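You operate a simulated robot arm through the tools that you are given. There is no shell and no other tool.

The job below is to be done with a simulated robot arm. You get a single attempt, and the scene is never put back.

JOB
Set the controls near the middle of the drawer bench. At the end: the store dial is turned to chill; the grey call button is switched on; the green call button is switched off; the blue call button is switched on; whatever was shut is shut again. Leave all else as you found it, and nothing knocked over.

Only the result counts: the job must be done as asked and must still hold three seconds after the hand-in. Knocking over, shifting, dropping, spilling or breaking anything else fails it.

ROBOT AND FRAMES
A 6-joint arm with a two-finger parallel gripper, fixed in place. Base frame: the origin is at the foot of the arm, x ahead of it, y to its left, z up. Readings come in cm, degrees, newtons and seconds.
With the tool pointing down near the work surface it reaches from about 22 to 58 cm from the base axis. Its first joint turns from -166.0 to 166.0 degrees. Payload 1.5 kg.
Tool frame: the origin (TCP) lies between the finger pads and is the grasp point; the fingertips stand 3 cm ahead of it; z points along the fingers, y is the line along which they close. Largest opening 8 cm; finger width 1.7, thickness 1.2; the body of the gripper, 4 by 8.2 cm, starts 8 cm behind the TCP.
Orientation is that of the tool frame in the base frame, as a unit quaternion [w, x, y, z]. With the fingers straight down and closing along the base's y, the tool's x points along the base's -x, its y along +y and its z along -z.

CONTROLS
- The arm moves only by the tool move_arm. Its argument "targets" is a list of rows, each a list of 3 entries, a list of its own where there are three numbers: the opening, from 0 (shut) to 1 (fully open), then the shift along the base's x, y, z in mm, then the turn, a rotation vector about the base's x, y, z in rad. In form: [[grip, [tx, ty, tz], [ax, ay, az]], ...]. A call has 1 to 20 rows; each row shifts and turns the commanded pose from where the row before left it. Each row takes 0.2 s and may step no farther than 5 cm and 8.6 degrees from the row before; otherwise, or with a gripper value out of range, the whole call is refused. A pose out of reach is approached as far as the arm can. The call stops where the force on the tool passes 40 N (or 10 N more than at its start, if that is more) or the arm is blocked; 0.2 s more then pass. Each finger travels about 7.2 cm/s and halts on what it meets, pressing with about 28 N; the grip force reading is that of the motor and also rises with nothing between the fingers. The clock runs only during rows and for 0.2 s after the last one: add rows that do not move to give the fingers time. It gives the time, the measured TCP pose, the force on the tool (base axes), the opening and the grip force at its end, in the units of the frame above (readings bear some noise), with the torque about the TCP (base axes, N m) and any sound that the robot's microphone picked up.
- Cameras (640 x 400 px; columns grow to the right, rows downward): "scene" is fixed at [39.89, -50.1, 78.85]; the picture's right is [0.74, 0.68, 0.00], its down [0.59, -0.64, -0.50] and it looks along [-0.34, 0.37, -0.86] (base axes); focal length 352 px, centre (320, 200). "wrist" rides on the gripper at [7.2, -0.7, -12.2] in the tool frame; the picture's right is [0.09, 1.00, 0.00], its down [-0.84, 0.08, -0.54] and it looks along [-0.54, 0.05, 0.84] (tool axes); focal length 238 px, centre (320, 200). There is no depth. A picture from a camera that has moved, and an enlarged one, comes with that camera's place and axes in the base frame and with its lens.
- capture(camera): a new picture of that camera. The clock stands still meanwhile.
- zoom(camera, box): a new picture of the part [left, top, right, bottom] of that camera's present view, enlarged. The clock stands still meanwhile.
- job_done(): hands the job in; it is judged then, once.

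Places have to be worked out from the pictures, the camera data and where the tool is seen. Open the gripper and draw the arm clear of the work before you hand the job in, unless the task says otherwise.

The tools are called after "Request:" as name(argument=value, ...) on one line, values as JSON. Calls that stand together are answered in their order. move_arm: Moves the arm, as the interface text tells. Its arguments: {"type":"object","properties":{"targets":{"type":"array","items":{"type":"array"}}},"required":["targets"]} The other tools are called the same way: capture (camera) takes a picture; zoom (camera, box) takes an enlarged picture of a part of a camera's view; job_done () hands the job in.

At the start:

```text
t: 0.0
eef_pos: [25.97, -26.09, 34.59]
ee_rot: [0.0, 0.0, 1.0, -0.001]
contact_force: [-0.2, 0.5, 1.0]
torque: [-0.02, 0.04, -0.01]
opening: 8.01
grasp_force: 0.1
```

scene: 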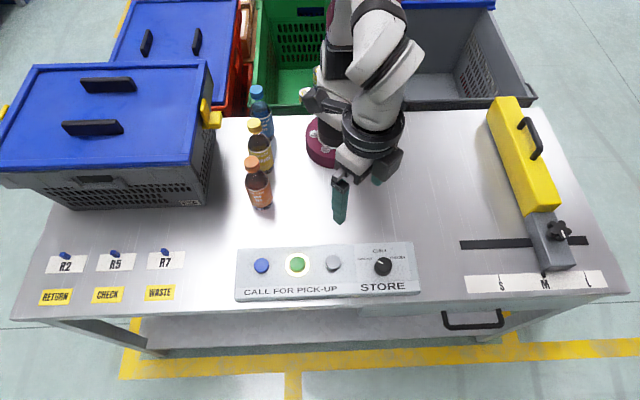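
wrist: 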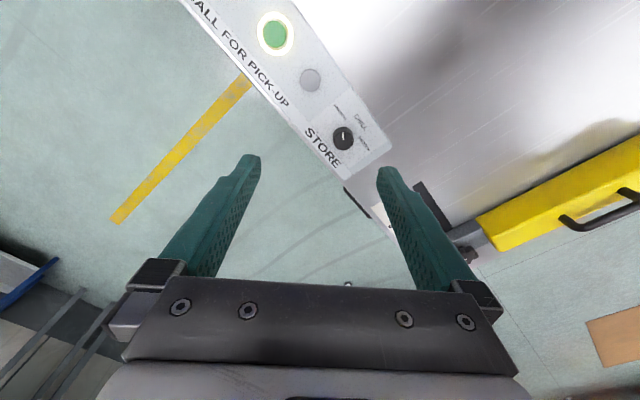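

I start by looking closely at the control panel and its surroundings in both cameras.

Request:
zoom(camera="scene", box=[230, 230, 430, 310])

Request:
zoom(camera="scene", box=[340, 235, 430, 300])

Request:
zoom(camera="wrist", box=[240, 0, 420, 200])

```text
3.20 times, centred on (330, 270) of scene
camera zoom: at [39.89, -50.1, 78.85], right [0.74, 0.68, 0.0], down [0.59, -0.64, -0.5], along [-0.34, 0.37, -0.86], focal length 1127 px, centre (288, -24)
```

zoom: 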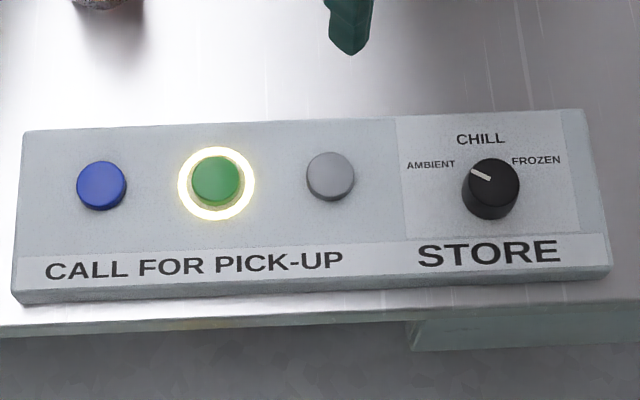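

```text
6.15 times, centred on (385, 268) of scene
camera zoom: at [39.89, -50.1, 78.85], right [0.74, 0.68, 0.0], down [0.59, -0.64, -0.5], along [-0.34, 0.37, -0.86], focal length 2168 px, centre (-80, -215)
```

zoom: 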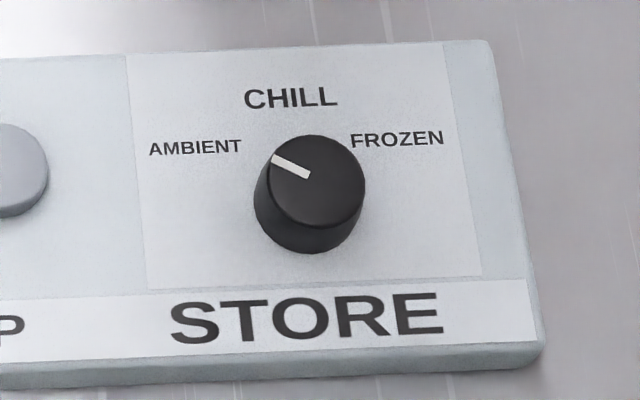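

```text
2.00 times, centred on (330, 100) of wrist
camera zoom: at [18.63, -26.54, 46.73], right [-0.09, 1.0, 0.0], down [0.84, 0.08, 0.54], along [0.54, 0.05, -0.84], focal length 477 px, centre (300, 400)
```

zoom: 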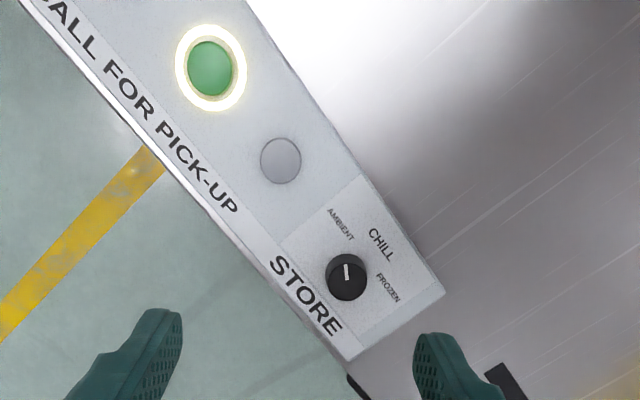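

The scene shows green lit, blue and grey unlit, and the dial pointing at AMBIENT. I judge the dial at about (32, -21), grey (23, -28), green (18, -33.5) and blue (12, -39), with the panel running at 45°. I'll turn the tool by -45° and pull back toward the base, staying high, to get a better view.

Request:
move_arm(targets=[[1, [-11, 11, -5], [0, 0, -0.1309]], [1, [-11, 11, -5], [0, 0, -0.1309]], [1, [-11, 11, -5], [0, 0, -0.1309]], [1, [-11, 11, -5], [0, 0, -0.1309]], [1, [-11, 11, -5], [0, 0, -0.1309]], [1, [-11, 11, -5], [0, 0, -0.1309]], [1, [0, 0, 0], [0, 0, 0]]])

Request:
capture(camera="wrist")

Request:
capture(camera="scene")

```text
t: 1.6
eef_pos: [19.28, -19.28, 31.69]
ee_rot: [0.0, 0.384, 0.924, 0.001]
contact_force: [-0.4, -0.2, 0.5]
torque: [0.0, -0.01, -0.01]
opening: 8.02
grasp_force: 0.0
```

```text
taken
camera wrist: at [13.67, -14.58, 43.72], right [0.64, 0.77, 0.0], down [0.65, -0.54, 0.54], along [0.42, -0.35, -0.84], focal length 238 px, centre (320, 200)
```

wrist: 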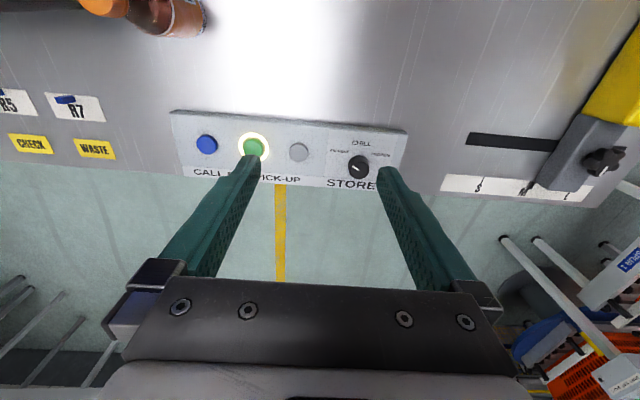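

```text
taken
```

scene: 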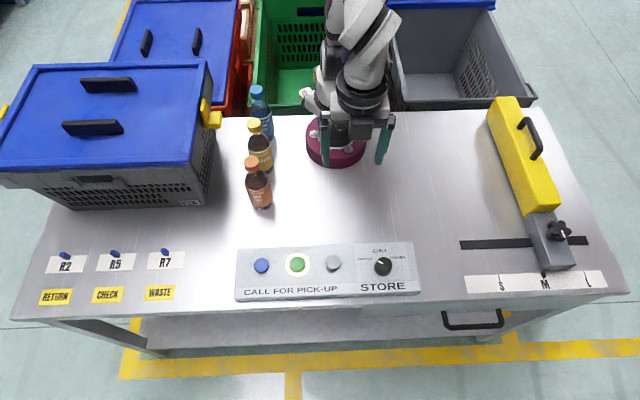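

The panel is now seen upright from the wrist. I zoom in on it to triangulate positions and heights more precisely.

Request:
zoom(camera="wrist", box=[160, 100, 420, 200])

Request:
zoom(camera="scene", box=[230, 230, 430, 310])

Request:
zoom(camera="wrist", box=[320, 120, 420, 200])

```text
2.46 times, centred on (290, 150) of wrist
camera zoom: at [13.67, -14.58, 43.72], right [0.64, 0.77, 0.0], down [0.65, -0.54, 0.54], along [0.42, -0.35, -0.84], focal length 587 px, centre (394, 323)
```

zoom: 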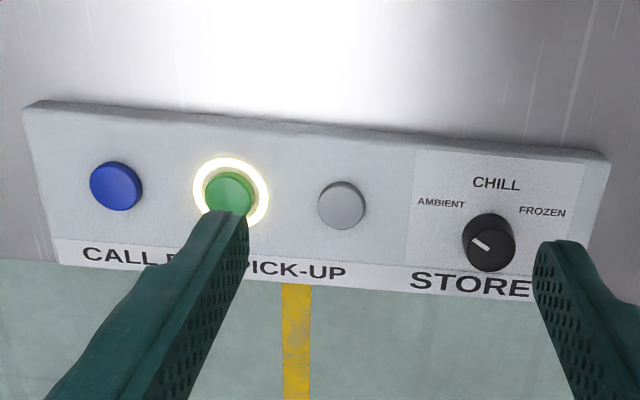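

```text
3.20 times, centred on (330, 270) of scene
camera zoom: at [39.89, -50.1, 78.85], right [0.74, 0.68, 0.0], down [0.59, -0.64, -0.5], along [-0.34, 0.37, -0.86], focal length 1127 px, centre (288, -24)
```

zoom: 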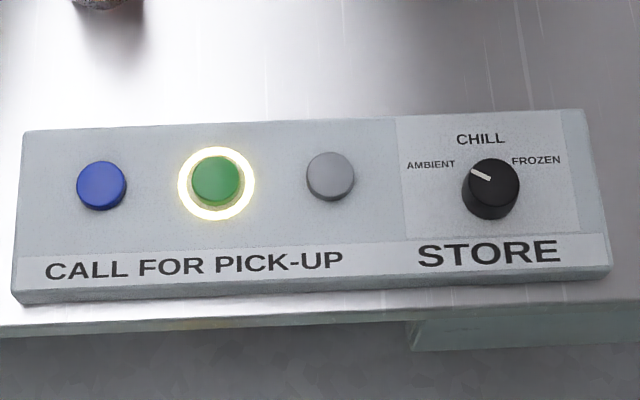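

```text
5.00 times, centred on (370, 160) of wrist
camera zoom: at [13.67, -14.58, 43.72], right [0.64, 0.77, 0.0], down [0.65, -0.54, 0.54], along [0.42, -0.35, -0.84], focal length 1192 px, centre (70, 400)
```

zoom: 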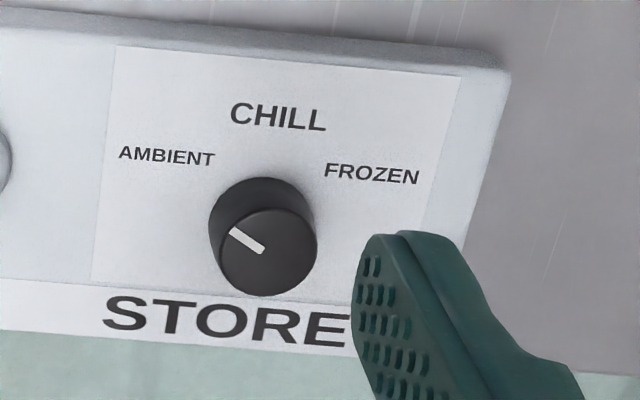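

Triangulating gives dial top ≈ (32.3, -21.1, 5.35), grey top ≈ (23.5, -27.7, 3.5), green ≈ (17.8, -33.4, 3.5) and blue ≈ (12.3, -39.0, 3.5). Next I close the fingers and move above the grey button.

Request:
move_arm(targets=[[0, [7, -14, -33], [0, 0, 0]], [0, [7, -14, -33], [0, 0, 0]], [0, [7, -14, -33], [0, 0, 0]], [0, [7, -14, -33], [0, 0, 0]], [0, [7, -14, -33], [0, 0, 0]], [0, [7, -14, -32], [0, 0, 0]], [0, [0, 0, 0], [0, 0, 0]]])

Request:
capture(camera="wrist")

Request:
zoom(camera="scene", box=[230, 190, 430, 310])

```text
t: 3.2
eef_pos: [23.55, -27.95, 11.81]
ee_rot: [-0.001, 0.383, 0.924, 0.001]
contact_force: [0.1, -0.9, 0.6]
torque: [0.01, 0.01, -0.04]
opening: 0.0
grasp_force: 22.2
```

```text
taken
camera wrist: at [17.96, -23.23, 24.06], right [0.64, 0.77, 0.0], down [0.65, -0.54, 0.54], along [0.42, -0.35, -0.84], focal length 238 px, centre (320, 200)
```

wrist: 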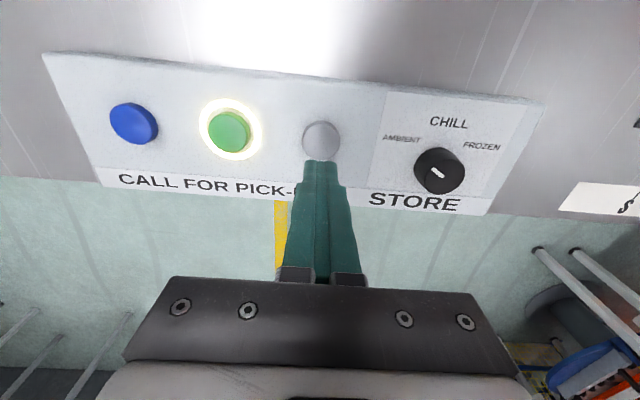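

```text
3.20 times, centred on (330, 250) of scene
camera zoom: at [39.89, -50.1, 78.85], right [0.74, 0.68, 0.0], down [0.59, -0.64, -0.5], along [-0.34, 0.37, -0.86], focal length 1127 px, centre (288, 40)
```

zoom: 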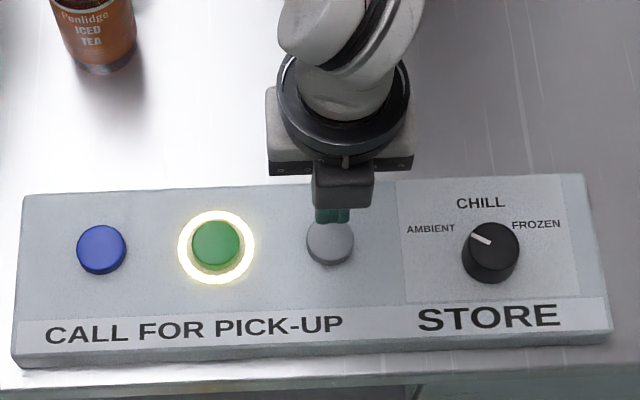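

The fingertips are over the grey button, which I now place at (23.4, -27.7). I correct slightly and lower to just above its expected top.

Request:
move_arm(targets=[[0, [-1, 2, -14], [0, 0, 0]], [0, [0, 0, -14], [0, 0, 0]], [0, [0, 0, -10], [0, 0, 0]], [0, [0, 0, -5], [0, 0, 0]], [0, [0, 0, 0], [0, 0, 0]]])

Request:
zoom(camera="scene", box=[230, 190, 430, 310])

Request:
zoom(camera="wrist", box=[240, 80, 400, 200])

```text
t: 4.4
eef_pos: [23.42, -27.61, 7.68]
ee_rot: [0.001, 0.383, 0.924, 0.0]
contact_force: [-0.1, 0.3, 0.7]
torque: [0.03, 0.01, -0.03]
opening: 0.0
grasp_force: 21.2
```

```text
3.20 times, centred on (330, 250) of scene
camera zoom: at [39.89, -50.1, 78.85], right [0.74, 0.68, 0.0], down [0.59, -0.64, -0.5], along [-0.34, 0.37, -0.86], focal length 1127 px, centre (288, 40)
```

zoom: 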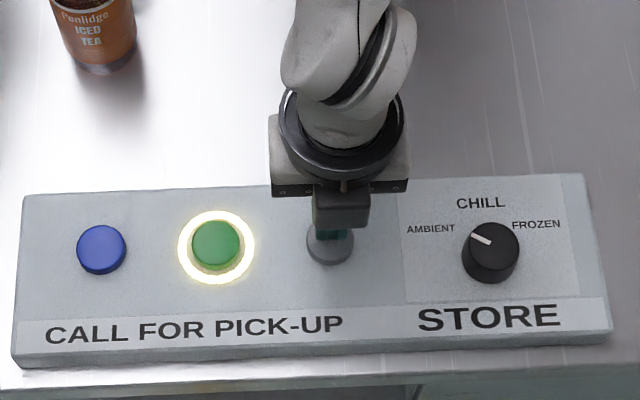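

```text
3.33 times, centred on (320, 140) of wrist
camera zoom: at [17.73, -22.84, 19.78], right [0.64, 0.77, 0.0], down [0.65, -0.54, 0.54], along [0.42, -0.35, -0.84], focal length 794 px, centre (320, 400)
```

zoom: 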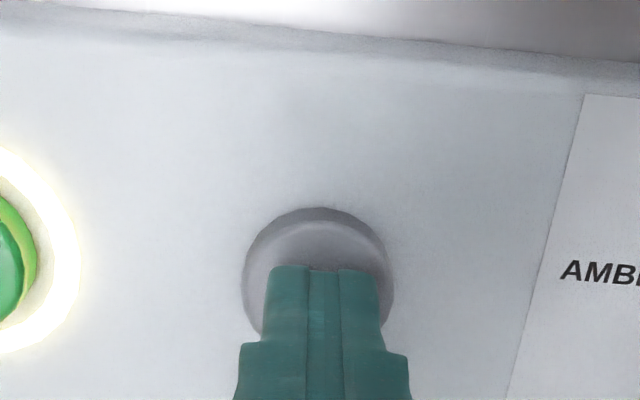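

The fingertips are centred over the grey button at tip height about 4.7. I now press in small 2 mm steps and watch the force and sounds.

Request:
move_arm(targets=[[0, [0, 0, -3], [0, 0, 0]], [0, [0, 0, -3], [0, 0, 0]], [0, [0, 0, -2], [0, 0, 0]], [0, [0, 0, -2], [0, 0, 0]], [0, [0, 0, 0], [0, 0, 0]]])

Request:
zoom(camera="wrist", box=[240, 80, 400, 200])

```text
t: 5.6
eef_pos: [23.36, -27.56, 6.64]
ee_rot: [0.001, 0.382, 0.924, -0.002]
contact_force: [-0.5, -5.0, 9.5]
torque: [-0.2, -0.02, -0.01]
opening: 0.0
grasp_force: 21.0
heard: click
```

```text
3.33 times, centred on (320, 140) of wrist
camera zoom: at [17.74, -22.84, 18.77], right [0.64, 0.77, 0.0], down [0.65, -0.54, 0.54], along [0.42, -0.35, -0.84], focal length 794 px, centre (320, 400)
```

zoom: 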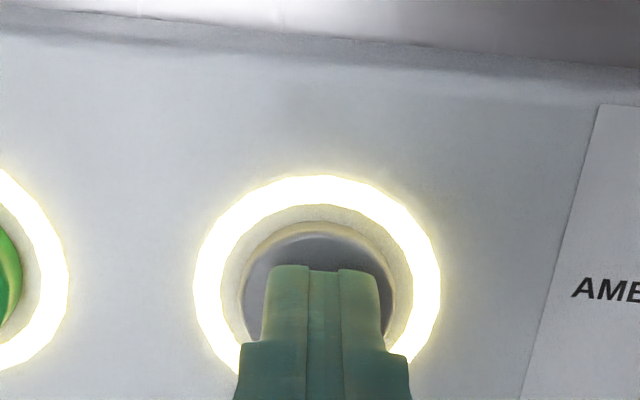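

A click was heard and the grey ring is lit. I lift straight up and confirm that it stays on.

Request:
move_arm(targets=[[0, [0, 0, 5], [0, 0, 0]], [0, [0, 0, 15], [0, 0, 0]], [0, [0, 0, 20], [0, 0, 0]], [0, [0, 0, 0], [0, 0, 0]]])

Request:
zoom(camera="scene", box=[230, 190, 430, 310])

Request:
capture(camera="wrist")

```text
t: 6.6
eef_pos: [23.29, -27.64, 10.57]
ee_rot: [0.0, 0.382, 0.924, -0.001]
contact_force: [-0.4, -0.3, 0.7]
torque: [0.0, 0.01, -0.01]
opening: 0.0
grasp_force: 21.8
```

```text
3.20 times, centred on (330, 250) of scene
camera zoom: at [39.89, -50.1, 78.85], right [0.74, 0.68, 0.0], down [0.59, -0.64, -0.5], along [-0.34, 0.37, -0.86], focal length 1127 px, centre (288, 40)
```

zoom: 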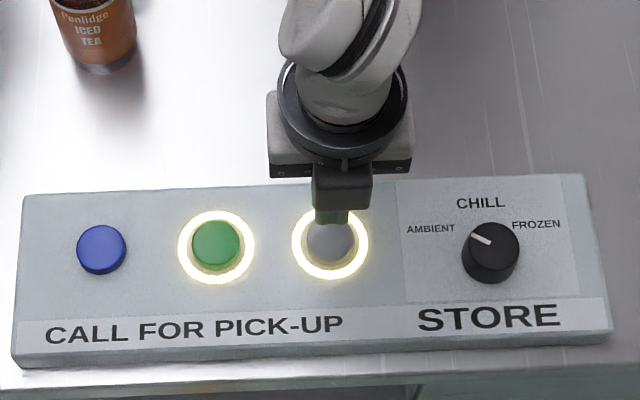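

```text
taken
camera wrist: at [17.7, -22.91, 22.76], right [0.64, 0.77, 0.0], down [0.65, -0.54, 0.54], along [0.42, -0.35, -0.84], focal length 238 px, centre (320, 200)
```

wrist: 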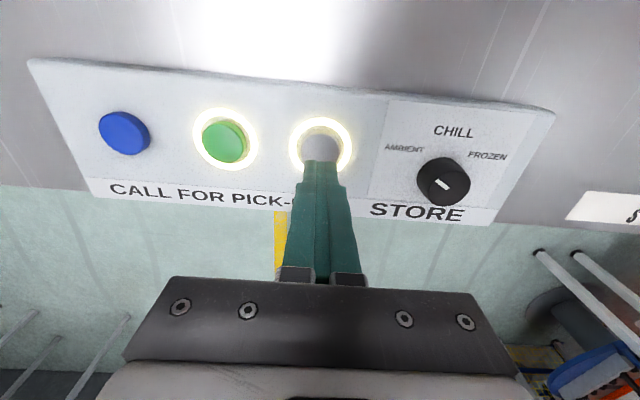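

Grey stays on and green is still on. I move across at this height to above green at about (17.7, -33.35).

Request:
move_arm(targets=[[0, [-28, -28.5, 0], [0, 0, 0]], [0, [-28, -28.5, 0], [0, 0, 0]], [0, [0, 0, -15], [0, 0, 0]], [0, [0, 0, -13], [0, 0, 0]], [0, [0, 0, 0], [0, 0, 0]]])

Request:
capture(camera="wrist")

Request:
zoom(camera="scene", box=[230, 190, 430, 310])

```text
t: 7.8
eef_pos: [17.79, -33.37, 7.78]
ee_rot: [-0.001, 0.383, 0.924, 0.0]
contact_force: [-0.1, 0.4, 0.9]
torque: [0.05, 0.01, -0.01]
opening: 0.02
grasp_force: 21.0
```

```text
taken
camera wrist: at [12.21, -28.58, 19.89], right [0.64, 0.77, 0.0], down [0.65, -0.54, 0.54], along [0.42, -0.35, -0.84], focal length 238 px, centre (320, 200)
```

wrist: 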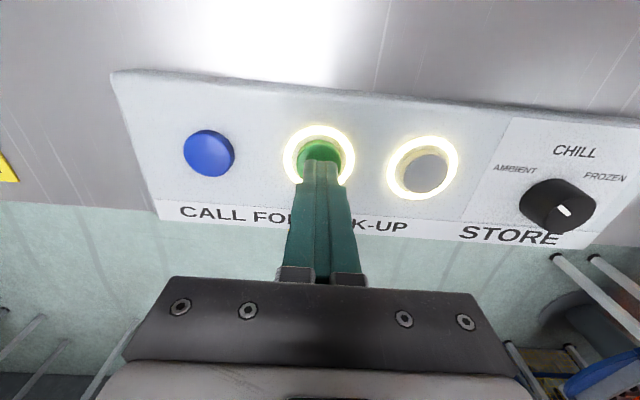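

```text
3.20 times, centred on (330, 250) of scene
camera zoom: at [39.89, -50.1, 78.85], right [0.74, 0.68, 0.0], down [0.59, -0.64, -0.5], along [-0.34, 0.37, -0.86], focal length 1127 px, centre (288, 40)
```

zoom: 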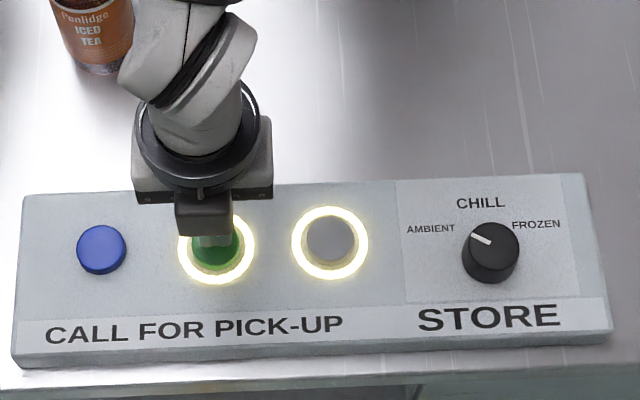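

Centred over green, tip at about 4.8. I press it the same way as grey.

Request:
move_arm(targets=[[0, [0, 0, -3], [0, 0, 0]], [0, [0, 0, -3], [0, 0, 0]], [0, [0, 0, -3], [0, 0, 0]], [0, [0, 0, -2], [0, 0, 0]], [0, [0, 0, 0], [0, 0, 0]]])

Request:
zoom(camera="wrist", box=[160, 80, 480, 220])

```text
t: 9.0
eef_pos: [17.8, -33.35, 6.68]
ee_rot: [0.001, 0.383, 0.924, 0.0]
contact_force: [4.0, 0.9, 8.5]
torque: [0.01, -0.1, 0.02]
opening: 0.01
grasp_force: 21.2
heard: click
```

```text
2.00 times, centred on (320, 150) of wrist
camera zoom: at [12.18, -28.55, 18.81], right [0.64, 0.77, 0.0], down [0.65, -0.54, 0.54], along [0.42, -0.35, -0.84], focal length 477 px, centre (320, 300)
```

zoom: 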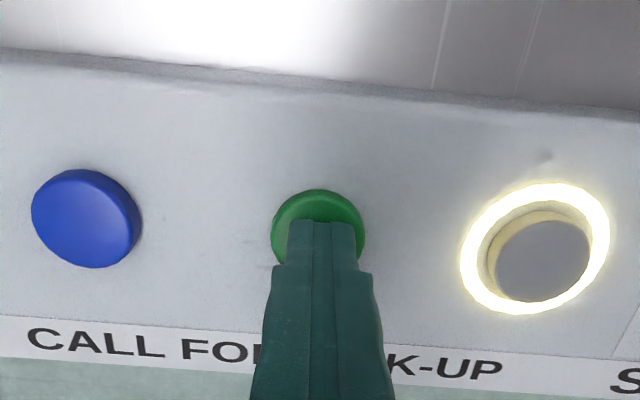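

Clicked, and the green ring went out while grey stays lit. I lift and move to blue at about (12.1, -39.0), then lower to just above it.

Request:
move_arm(targets=[[0, [0, 0, 5], [0, 0, 0]], [0, [0, 0, 15], [0, 0, 0]], [0, [0, 0, 19], [0, 0, 0]], [0, [-28.5, -28.5, 0], [0, 0, 0]], [0, [-28, -28.5, 0], [0, 0, 0]], [0, [0, 0, -15], [0, 0, 0]], [0, [0, 0, -13], [0, 0, 0]], [0, [0, 0, 0], [0, 0, 0]]])

Request:
capture(camera="wrist")

Request:
zoom(camera="scene", box=[230, 190, 430, 310])

```text
t: 10.8
eef_pos: [12.3, -39.06, 7.74]
ee_rot: [0.0, 0.383, 0.924, 0.001]
contact_force: [-0.1, -0.9, -0.2]
torque: [-0.03, 0.02, -0.05]
opening: 0.02
grasp_force: 21.5
```

```text
taken
camera wrist: at [6.57, -34.33, 19.94], right [0.64, 0.77, 0.0], down [0.65, -0.54, 0.54], along [0.42, -0.35, -0.84], focal length 238 px, centre (320, 200)
```

wrist: 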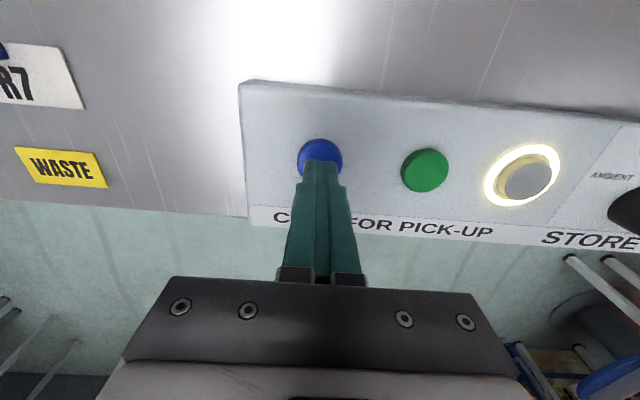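

```text
3.20 times, centred on (330, 250) of scene
camera zoom: at [39.89, -50.1, 78.85], right [0.74, 0.68, 0.0], down [0.59, -0.64, -0.5], along [-0.34, 0.37, -0.86], focal length 1127 px, centre (288, 40)
```

zoom: 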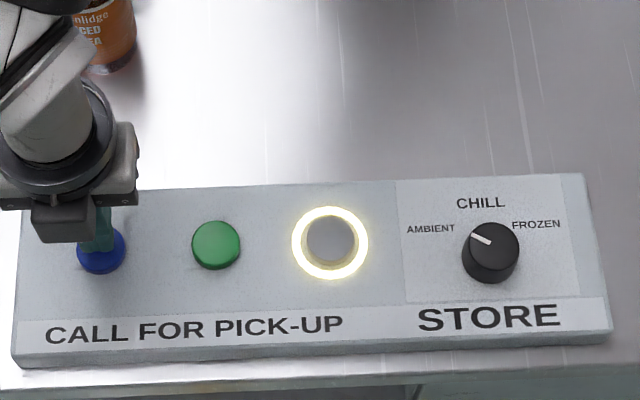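

Green is off, grey on, and the fingertips are over blue. I check that the arm is clear of the bottles before pressing.

Request:
capture(camera="scene")

```text
taken
```

scene: 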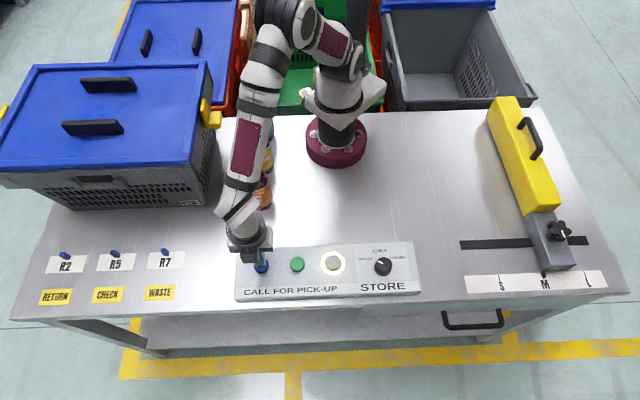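

Arm is clear and the bottles are standing. I press blue with the same small steps.

Request:
move_arm(targets=[[0, [0, 0, -3], [0, 0, 0]], [0, [0, 0, -3], [0, 0, 0]], [0, [0, 0, -3], [0, 0, 0]], [0, [0, 0, -2], [0, 0, 0]], [0, [0, 0, 0], [0, 0, 0]]])

Request:
zoom(camera="wrist", box=[220, 80, 640, 260])

```text
t: 12.0
eef_pos: [12.15, -38.99, 6.77]
ee_rot: [0.0, 0.382, 0.924, -0.001]
contact_force: [-0.2, -1.5, 3.4]
torque: [-0.08, -0.03, -0.01]
opening: 0.0
grasp_force: 21.5
heard: click
```

```text
1.52 times, centred on (430, 170) of wrist
camera zoom: at [6.5, -34.27, 18.91], right [0.64, 0.77, 0.0], down [0.65, -0.54, 0.54], along [0.42, -0.35, -0.84], focal length 363 px, centre (152, 246)
```

zoom: 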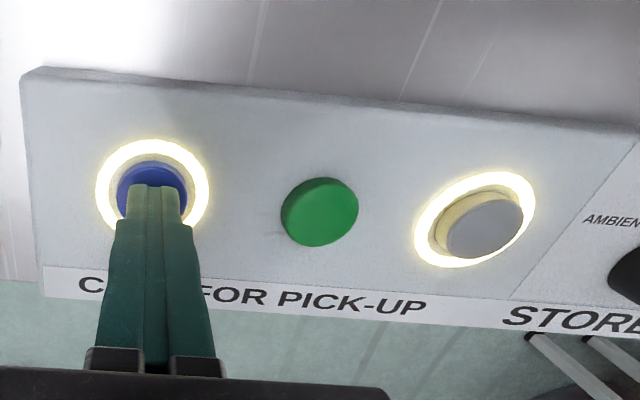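

Blue is lit, so all three buttons are set. I lift, open the gripper, turn it +45° and travel to above the dial at about (32.3, -21.1).

Request:
move_arm(targets=[[0, [0, 0, 5], [0, 0, 0]], [0, [0, 0, 25], [0, 0, 0]], [0, [0, 0, 45], [0, 0, 0]], [0.5, [33.5, 29.8, 0], [0, 0, 0.1309]], [1, [33.5, 29.8, 0], [0, 0, 0.1309]], [1, [33.5, 29.8, 0], [0, 0, 0.1309]], [1, [33.5, 29.8, 0], [0, 0, 0.1309]], [1, [33.5, 29.8, 0], [0, 0, 0.1309]], [1, [33.5, 29.8, 0], [0, 0, 0.1309]], [1, [0, 0, 0], [0, 0, 0]], [1, [0, 0, 0], [0, 0, 0]]])

Request:
capture(camera="wrist")

Request:
zoom(camera="scene", box=[230, 190, 470, 310])

```text
t: 14.4
eef_pos: [32.27, -21.06, 13.96]
ee_rot: [0.0, -0.001, 1.0, -0.001]
contact_force: [-0.3, -0.1, -0.1]
torque: [0.02, 0.02, 0.05]
opening: 8.01
grasp_force: 0.1
```

```text
taken
camera wrist: at [24.92, -21.61, 26.16], right [-0.09, 1.0, 0.0], down [0.84, 0.08, 0.54], along [0.54, 0.05, -0.84], focal length 238 px, centre (320, 200)
```

wrist: 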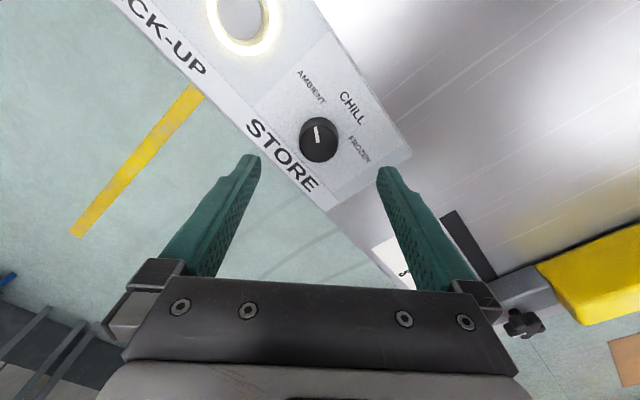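

```text
2.67 times, centred on (350, 250) of scene
camera zoom: at [39.89, -50.1, 78.85], right [0.74, 0.68, 0.0], down [0.59, -0.64, -0.5], along [-0.34, 0.37, -0.86], focal length 939 px, centre (240, 67)
```

zoom: 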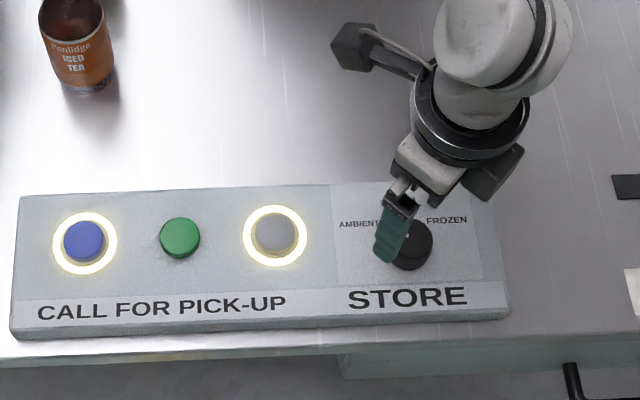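

Blue and grey are lit, green dark. I zoom in to check the alignment of the dial with the open fingers before descending.

Request:
zoom(camera="wrist", box=[240, 60, 400, 200])

```text
2.86 times, centred on (320, 130) of wrist
camera zoom: at [24.92, -21.61, 26.16], right [-0.09, 1.0, 0.0], down [0.84, 0.08, 0.54], along [0.54, 0.05, -0.84], focal length 681 px, centre (320, 400)
```

zoom: 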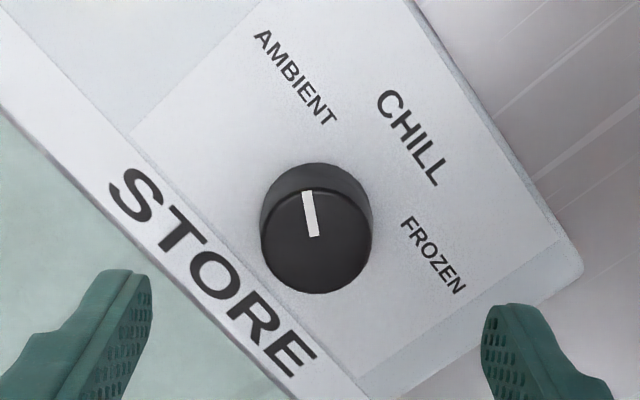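

The dial is centred between the fingers (32.3, -21.07), its pointer at about 196°, with CHILL at about 135°, so it needs a -60° turn. I descend to tip height about 3.7, above the panel face at about 2.6.

Request:
move_arm(targets=[[1, [0, 0, -25], [0, 0, 0]], [1, [0, 0, -25], [0, 0, 0]], [1, [0, 0, -14], [0, 0, 0]], [1, [0, 0, -8], [0, 0, 0]], [1, [0, 0, 0], [0, 0, 0]]])

Request:
capture(camera="wrist")

Request:
zoom(camera="scene", box=[330, 200, 450, 310])

```text
t: 15.6
eef_pos: [32.26, -21.02, 6.97]
ee_rot: [0.0, 0.0, 1.0, 0.001]
contact_force: [0.7, 0.2, -0.4]
torque: [0.02, 0.02, 0.03]
opening: 8.0
grasp_force: 0.1
```

```text
taken
camera wrist: at [25.02, -21.6, 19.14], right [-0.09, 1.0, 0.0], down [0.84, 0.08, 0.54], along [0.54, 0.05, -0.84], focal length 238 px, centre (320, 200)
```

wrist: 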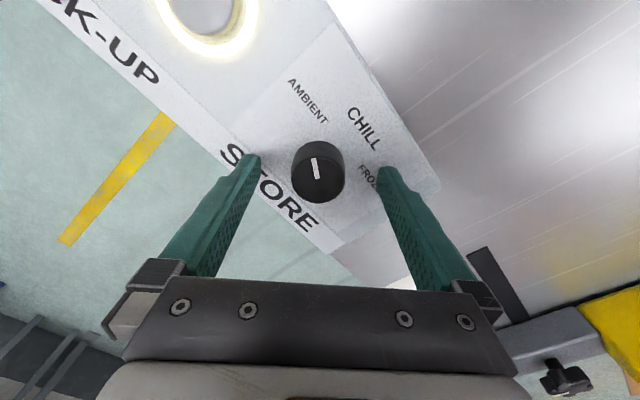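

```text
3.64 times, centred on (390, 255) of scene
camera zoom: at [39.89, -50.1, 78.85], right [0.74, 0.68, 0.0], down [0.59, -0.64, -0.5], along [-0.34, 0.37, -0.86], focal length 1281 px, centre (66, 0)
```

zoom: 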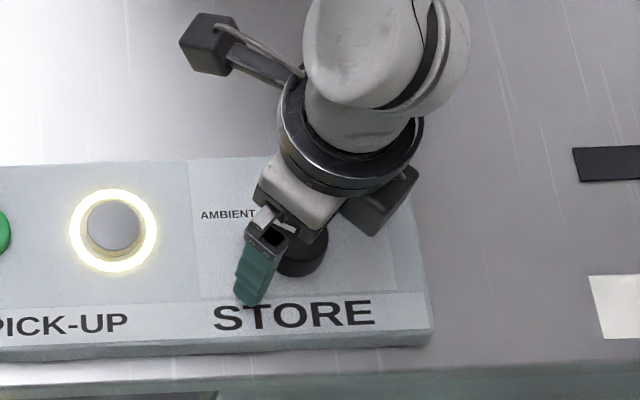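

No contact and good alignment. I lower 3 mm more and close on the dial.

Request:
move_arm(targets=[[1, [0, 0, -3], [0, 0, 0]], [0.6, [0, 0, 0], [0, 0, 0]], [0.3, [0, 0, 0], [0, 0, 0]], [0.3, [0, 0, 0], [0, 0, 0]], [0.3, [0, 0, 0], [0, 0, 0]]])

Request:
zoom(camera="wrist", box=[220, 80, 420, 220])

```text
t: 16.8
eef_pos: [32.33, -21.07, 6.66]
ee_rot: [0.0, -0.001, 1.0, 0.0]
contact_force: [-1.8, -13.8, -8.9]
torque: [-0.41, 0.03, -0.07]
opening: 3.65
grasp_force: 43.0
```

```text
2.86 times, centred on (320, 150) of wrist
camera zoom: at [24.97, -21.69, 18.82], right [-0.09, 1.0, 0.0], down [0.84, 0.08, 0.54], along [0.54, 0.05, -0.84], focal length 681 px, centre (320, 343)
```

zoom: 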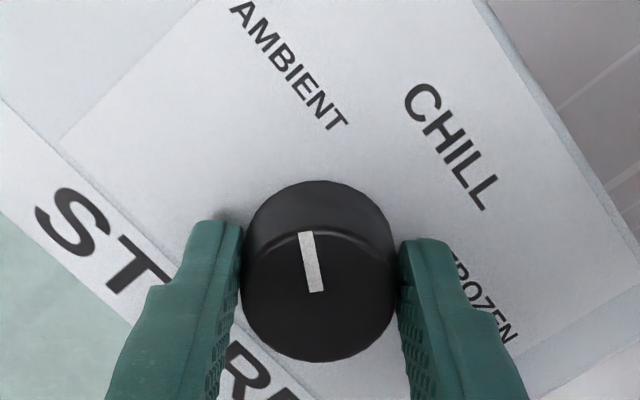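

The dial is gripped at 3.65 cm, with a side force of -13.8 N in y, so I ease the TCP by a small -y shift and re-read.

Request:
move_arm(targets=[[0.3, [0, -0.7, 0], [0, 0, 0]], [0.3, [0, 0, 0], [0, 0, 0]]])

```text
t: 17.4
eef_pos: [32.36, -21.15, 6.66]
ee_rot: [0.0, 0.0, 1.0, 0.001]
contact_force: [5.9, -8.1, -17.8]
torque: [-0.23, -0.26, 0.0]
opening: 3.64
grasp_force: 43.1
```

Side force has dropped to about -8 N. I now turn the first part of the way, -24°, in small steps and check the pointer.

Request:
move_arm(targets=[[0.3, [0, 0, 0], [0, 0, -0.07]], [0.3, [0, 0, 0], [0, 0, -0.07]], [0.3, [0, 0, 0], [0, 0, -0.07]], [0.3, [0, 0, 0], [0, 0, -0.07]], [0.3, [0, 0, 0], [0, 0, -0.07]], [0.3, [0, 0, 0], [0, 0, -0.07]], [0.3, [0, 0, 0], [0, 0, 0]]])

Request:
zoom(camera="wrist", box=[220, 80, 420, 220])

```text
t: 19.0
eef_pos: [32.34, -21.06, 6.6]
ee_rot: [0.0, 0.209, 0.978, 0.001]
contact_force: [1.4, 1.9, 0.8]
torque: [0.05, -0.17, 0.01]
opening: 3.64
grasp_force: 43.1
stopped in row 7: the force on the tool passed its limit at 41 N (the readings are from after the stop); the commanded pose is now the measured one
```

```text
2.86 times, centred on (320, 150) of wrist
camera zoom: at [25.34, -18.63, 18.83], right [0.32, 0.95, 0.0], down [0.79, -0.27, 0.54], along [0.51, -0.17, -0.84], focal length 681 px, centre (320, 343)
```

zoom: 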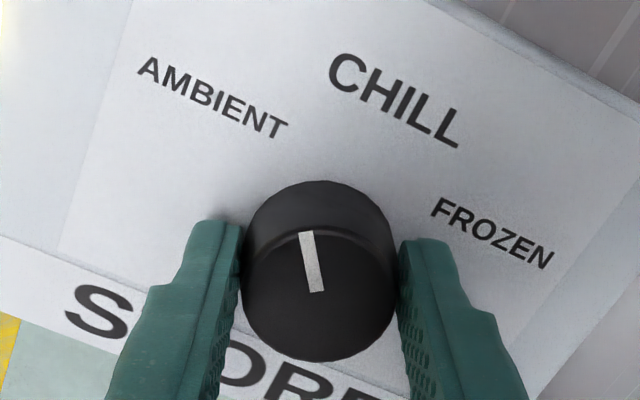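

The dial turned with the fingers (yaw now -24°), and the built-up force has relaxed. I continue with another -18°.

Request:
move_arm(targets=[[0.3, [0, 0, 0], [0, 0, -0.0785]], [0.3, [0, 0, 0], [0, 0, -0.0785]], [0.3, [0, 0, 0], [0, 0, -0.0785]], [0.3, [0, 0, 0], [0, 0, -0.0785]]])

Request:
zoom(camera="wrist", box=[220, 80, 420, 220])

```text
t: 20.0
eef_pos: [32.25, -20.97, 6.63]
ee_rot: [0.001, 0.359, 0.933, 0.001]
contact_force: [13.3, 14.4, 2.0]
torque: [0.77, 0.29, 0.01]
opening: 3.64
grasp_force: 43.2
```

```text
2.86 times, centred on (320, 150) of wrist
camera zoom: at [26.43, -16.58, 18.83], right [0.6, 0.8, 0.0], down [0.67, -0.51, 0.54], along [0.43, -0.32, -0.84], focal length 681 px, centre (320, 343)
```

zoom: 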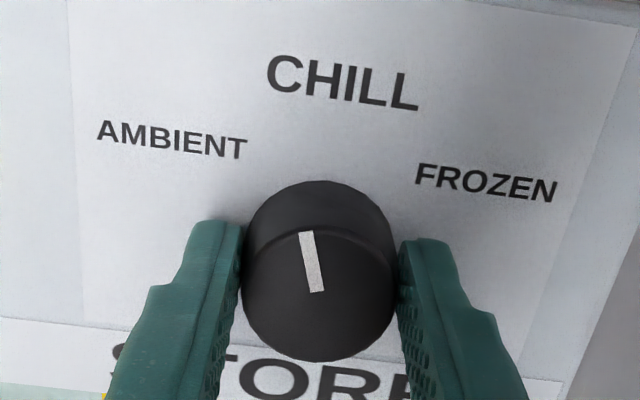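

No slip so far (yaw -42°), with some sideways force along the closing line. I add a small relieving shift and turn another -12°.

Request:
move_arm(targets=[[0.3, [0.4, 0.4, 0], [0, 0, -0.07]], [0.3, [0.3, 0.3, 0], [0, 0, -0.07]], [0.3, [0, 0, 0], [0, 0, -0.07]], [0.3, [0, 0, 0], [0, 0, 0]]])

Request:
zoom(camera="wrist", box=[220, 80, 420, 220])

```text
t: 21.0
eef_pos: [32.41, -20.98, 6.73]
ee_rot: [-0.001, 0.456, 0.89, 0.002]
contact_force: [13.9, 20.7, -7.3]
torque: [0.8, -0.29, 0.03]
opening: 3.67
grasp_force: 43.0
```

```text
2.86 times, centred on (320, 150) of wrist
camera zoom: at [27.5, -15.44, 18.84], right [0.75, 0.66, 0.0], down [0.55, -0.64, 0.54], along [0.36, -0.41, -0.84], focal length 681 px, centre (320, 343)
```

zoom: 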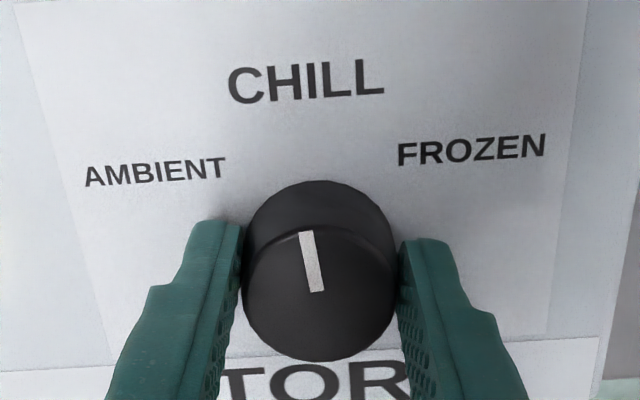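

Yaw is -54° with the pointer near CHILL, about 7° to go. I relieve the side force with a small shift along it and make the last turn.

Request:
move_arm(targets=[[0.3, [0.6, 0.6, 0], [0, 0, 0]], [0.3, [0.3, 0.3, 0], [0, 0, -0.05]], [0.3, [0, 0, 0], [0, 0, -0.05]], [0.3, [0, 0, 0], [0, 0, -0.02]]])

Request:
zoom(camera="wrist", box=[220, 80, 420, 220])

```text
t: 22.0
eef_pos: [32.31, -20.93, 6.68]
ee_rot: [-0.001, 0.508, 0.861, 0.0]
contact_force: [-22.6, -10.4, 15.7]
torque: [-0.65, 0.61, -0.05]
opening: 3.63
grasp_force: 43.0
```

```text
2.86 times, centred on (320, 150) of wrist
camera zoom: at [28.21, -14.87, 18.83], right [0.83, 0.56, 0.0], down [0.47, -0.69, 0.54], along [0.31, -0.45, -0.84], focal length 681 px, centre (320, 343)
```

zoom: 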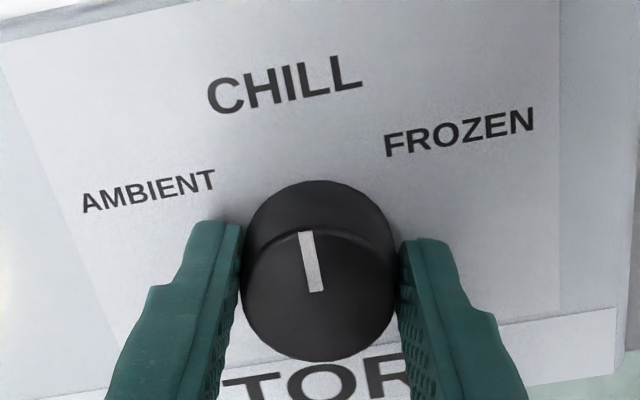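

The yaw is -61° and the pointer should now be on CHILL. I ease off the stored force with a tiny shift, then open the fingers and rise to check the pointer.

Request:
move_arm(targets=[[0.3, [-0.5, -0.3, 0.2], [0, 0, 0]], [0.6, [0, 0, 0], [0, 0, 0]], [1, [0, 0, 0], [0, 0, 0]], [1, [0, 0, 0], [0, 0, 0]], [1, [0, 0, 20], [0, 0, 0]], [1, [0, 0, 40], [0, 0, 0]], [1, [0, 0, 20], [0, 0, 0]], [1, [0, 0, 0], [0, 0, 0]]])

Request:
zoom(camera="wrist", box=[240, 60, 400, 200])

Request:
capture(camera="scene")

```text
t: 23.8
eef_pos: [32.42, -20.88, 14.92]
ee_rot: [0.0, 0.507, 0.862, 0.002]
contact_force: [-0.6, 0.3, 0.7]
torque: [-0.01, -0.01, 0.01]
opening: 8.0
grasp_force: 0.1
```

```text
2.86 times, centred on (320, 130) of wrist
camera zoom: at [28.3, -14.87, 27.04], right [0.83, 0.56, 0.0], down [0.47, -0.69, 0.54], along [0.31, -0.45, -0.84], focal length 681 px, centre (320, 400)
```

zoom: 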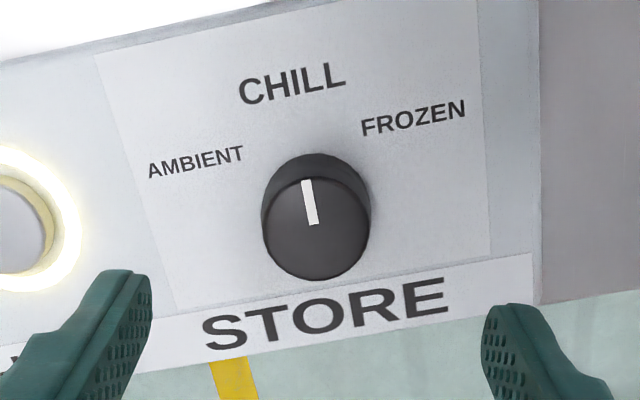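

```text
taken
```

scene: 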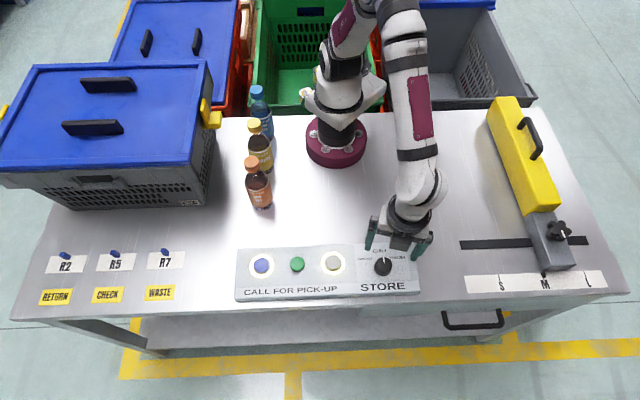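

The pointer measures about 134.7°, right on CHILL, and the call buttons look right. I withdraw upward with the gripper open, then check everything once more.

Request:
move_arm(targets=[[1, [0, 0, 40], [0, 0, 0]], [1, [0, 0, 40], [0, 0, 0]], [1, [-14, 11, 35], [0, 0, 0.131]], [1, [-14, 11, 35], [0, 0, 0.131]], [1, [-14, 11, 30], [0, 0, 0.131]], [1, [-14, 11, 20], [0, 0, 0]], [1, [0, 0, 0], [0, 0, 0]], [1, [0, 0, 0], [0, 0, 0]]])

Request:
capture(camera="scene")

Request:
zoom(camera="scene", box=[230, 230, 430, 310])

Request:
zoom(camera="scene", box=[340, 235, 430, 300])

```text
t: 25.6
eef_pos: [26.81, -16.66, 34.73]
ee_rot: [0.0, 0.33, 0.944, 0.001]
contact_force: [0.0, -0.2, -0.2]
torque: [0.03, -0.01, 0.02]
opening: 8.0
grasp_force: 0.1
```

```text
taken
```

scene: 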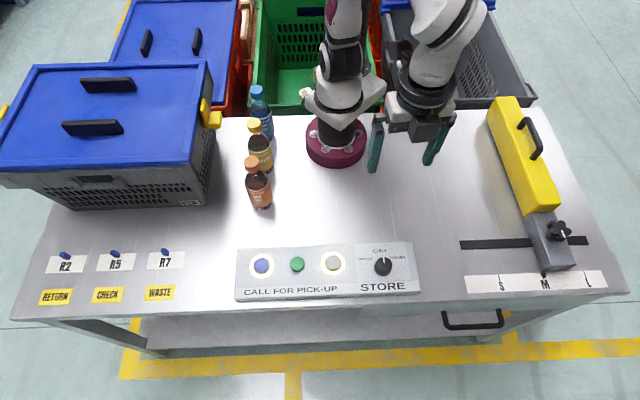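

```text
3.20 times, centred on (330, 270) of scene
camera zoom: at [39.89, -50.1, 78.85], right [0.74, 0.68, 0.0], down [0.59, -0.64, -0.5], along [-0.34, 0.37, -0.86], focal length 1127 px, centre (288, -24)
```

zoom: 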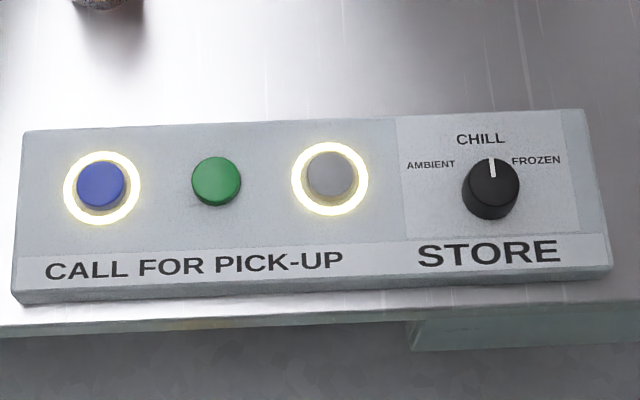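

```text
6.15 times, centred on (385, 268) of scene
camera zoom: at [39.89, -50.1, 78.85], right [0.74, 0.68, 0.0], down [0.59, -0.64, -0.5], along [-0.34, 0.37, -0.86], focal length 2168 px, centre (-80, -215)
```

zoom: 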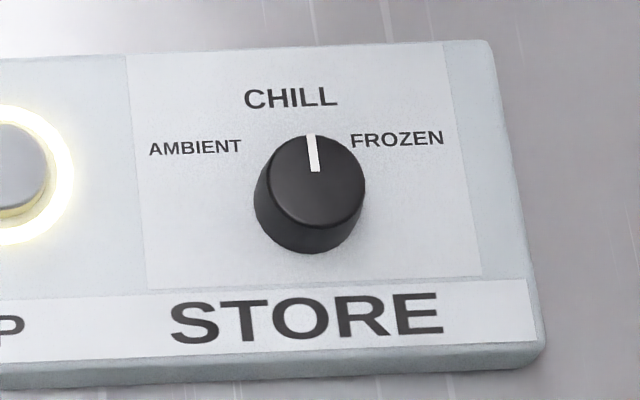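

Blue and grey are lit, green is dark and the dial points at CHILL. The bottles, drawer and everything else look as they did at the start, and the arm is clear with the gripper open, so I hand the job in.

Request:
job_done()

```text
The job is handed in.
```

The controls are set as asked, and I've handed the job in. I don't have the judging result.

- **Buttons:** the grey and blue call buttons are on, with their rings lit. The green one is off. Each clicked once when pressed and held its state after I lifted away.
- **Dial:** the store dial points at CHILL, within about a degree by my measurement.
- **Everything else:** nothing needed opening. In the last picture the drawer was still shut and the bottles still standing. The arm finished clear of the panel with the gripper open.

While I was turning the dial, the force on the tool briefly reached 41 N and stopped that move. I finished the turn in smaller steps, and the final pictures show no sign of damage to the dial or panel.
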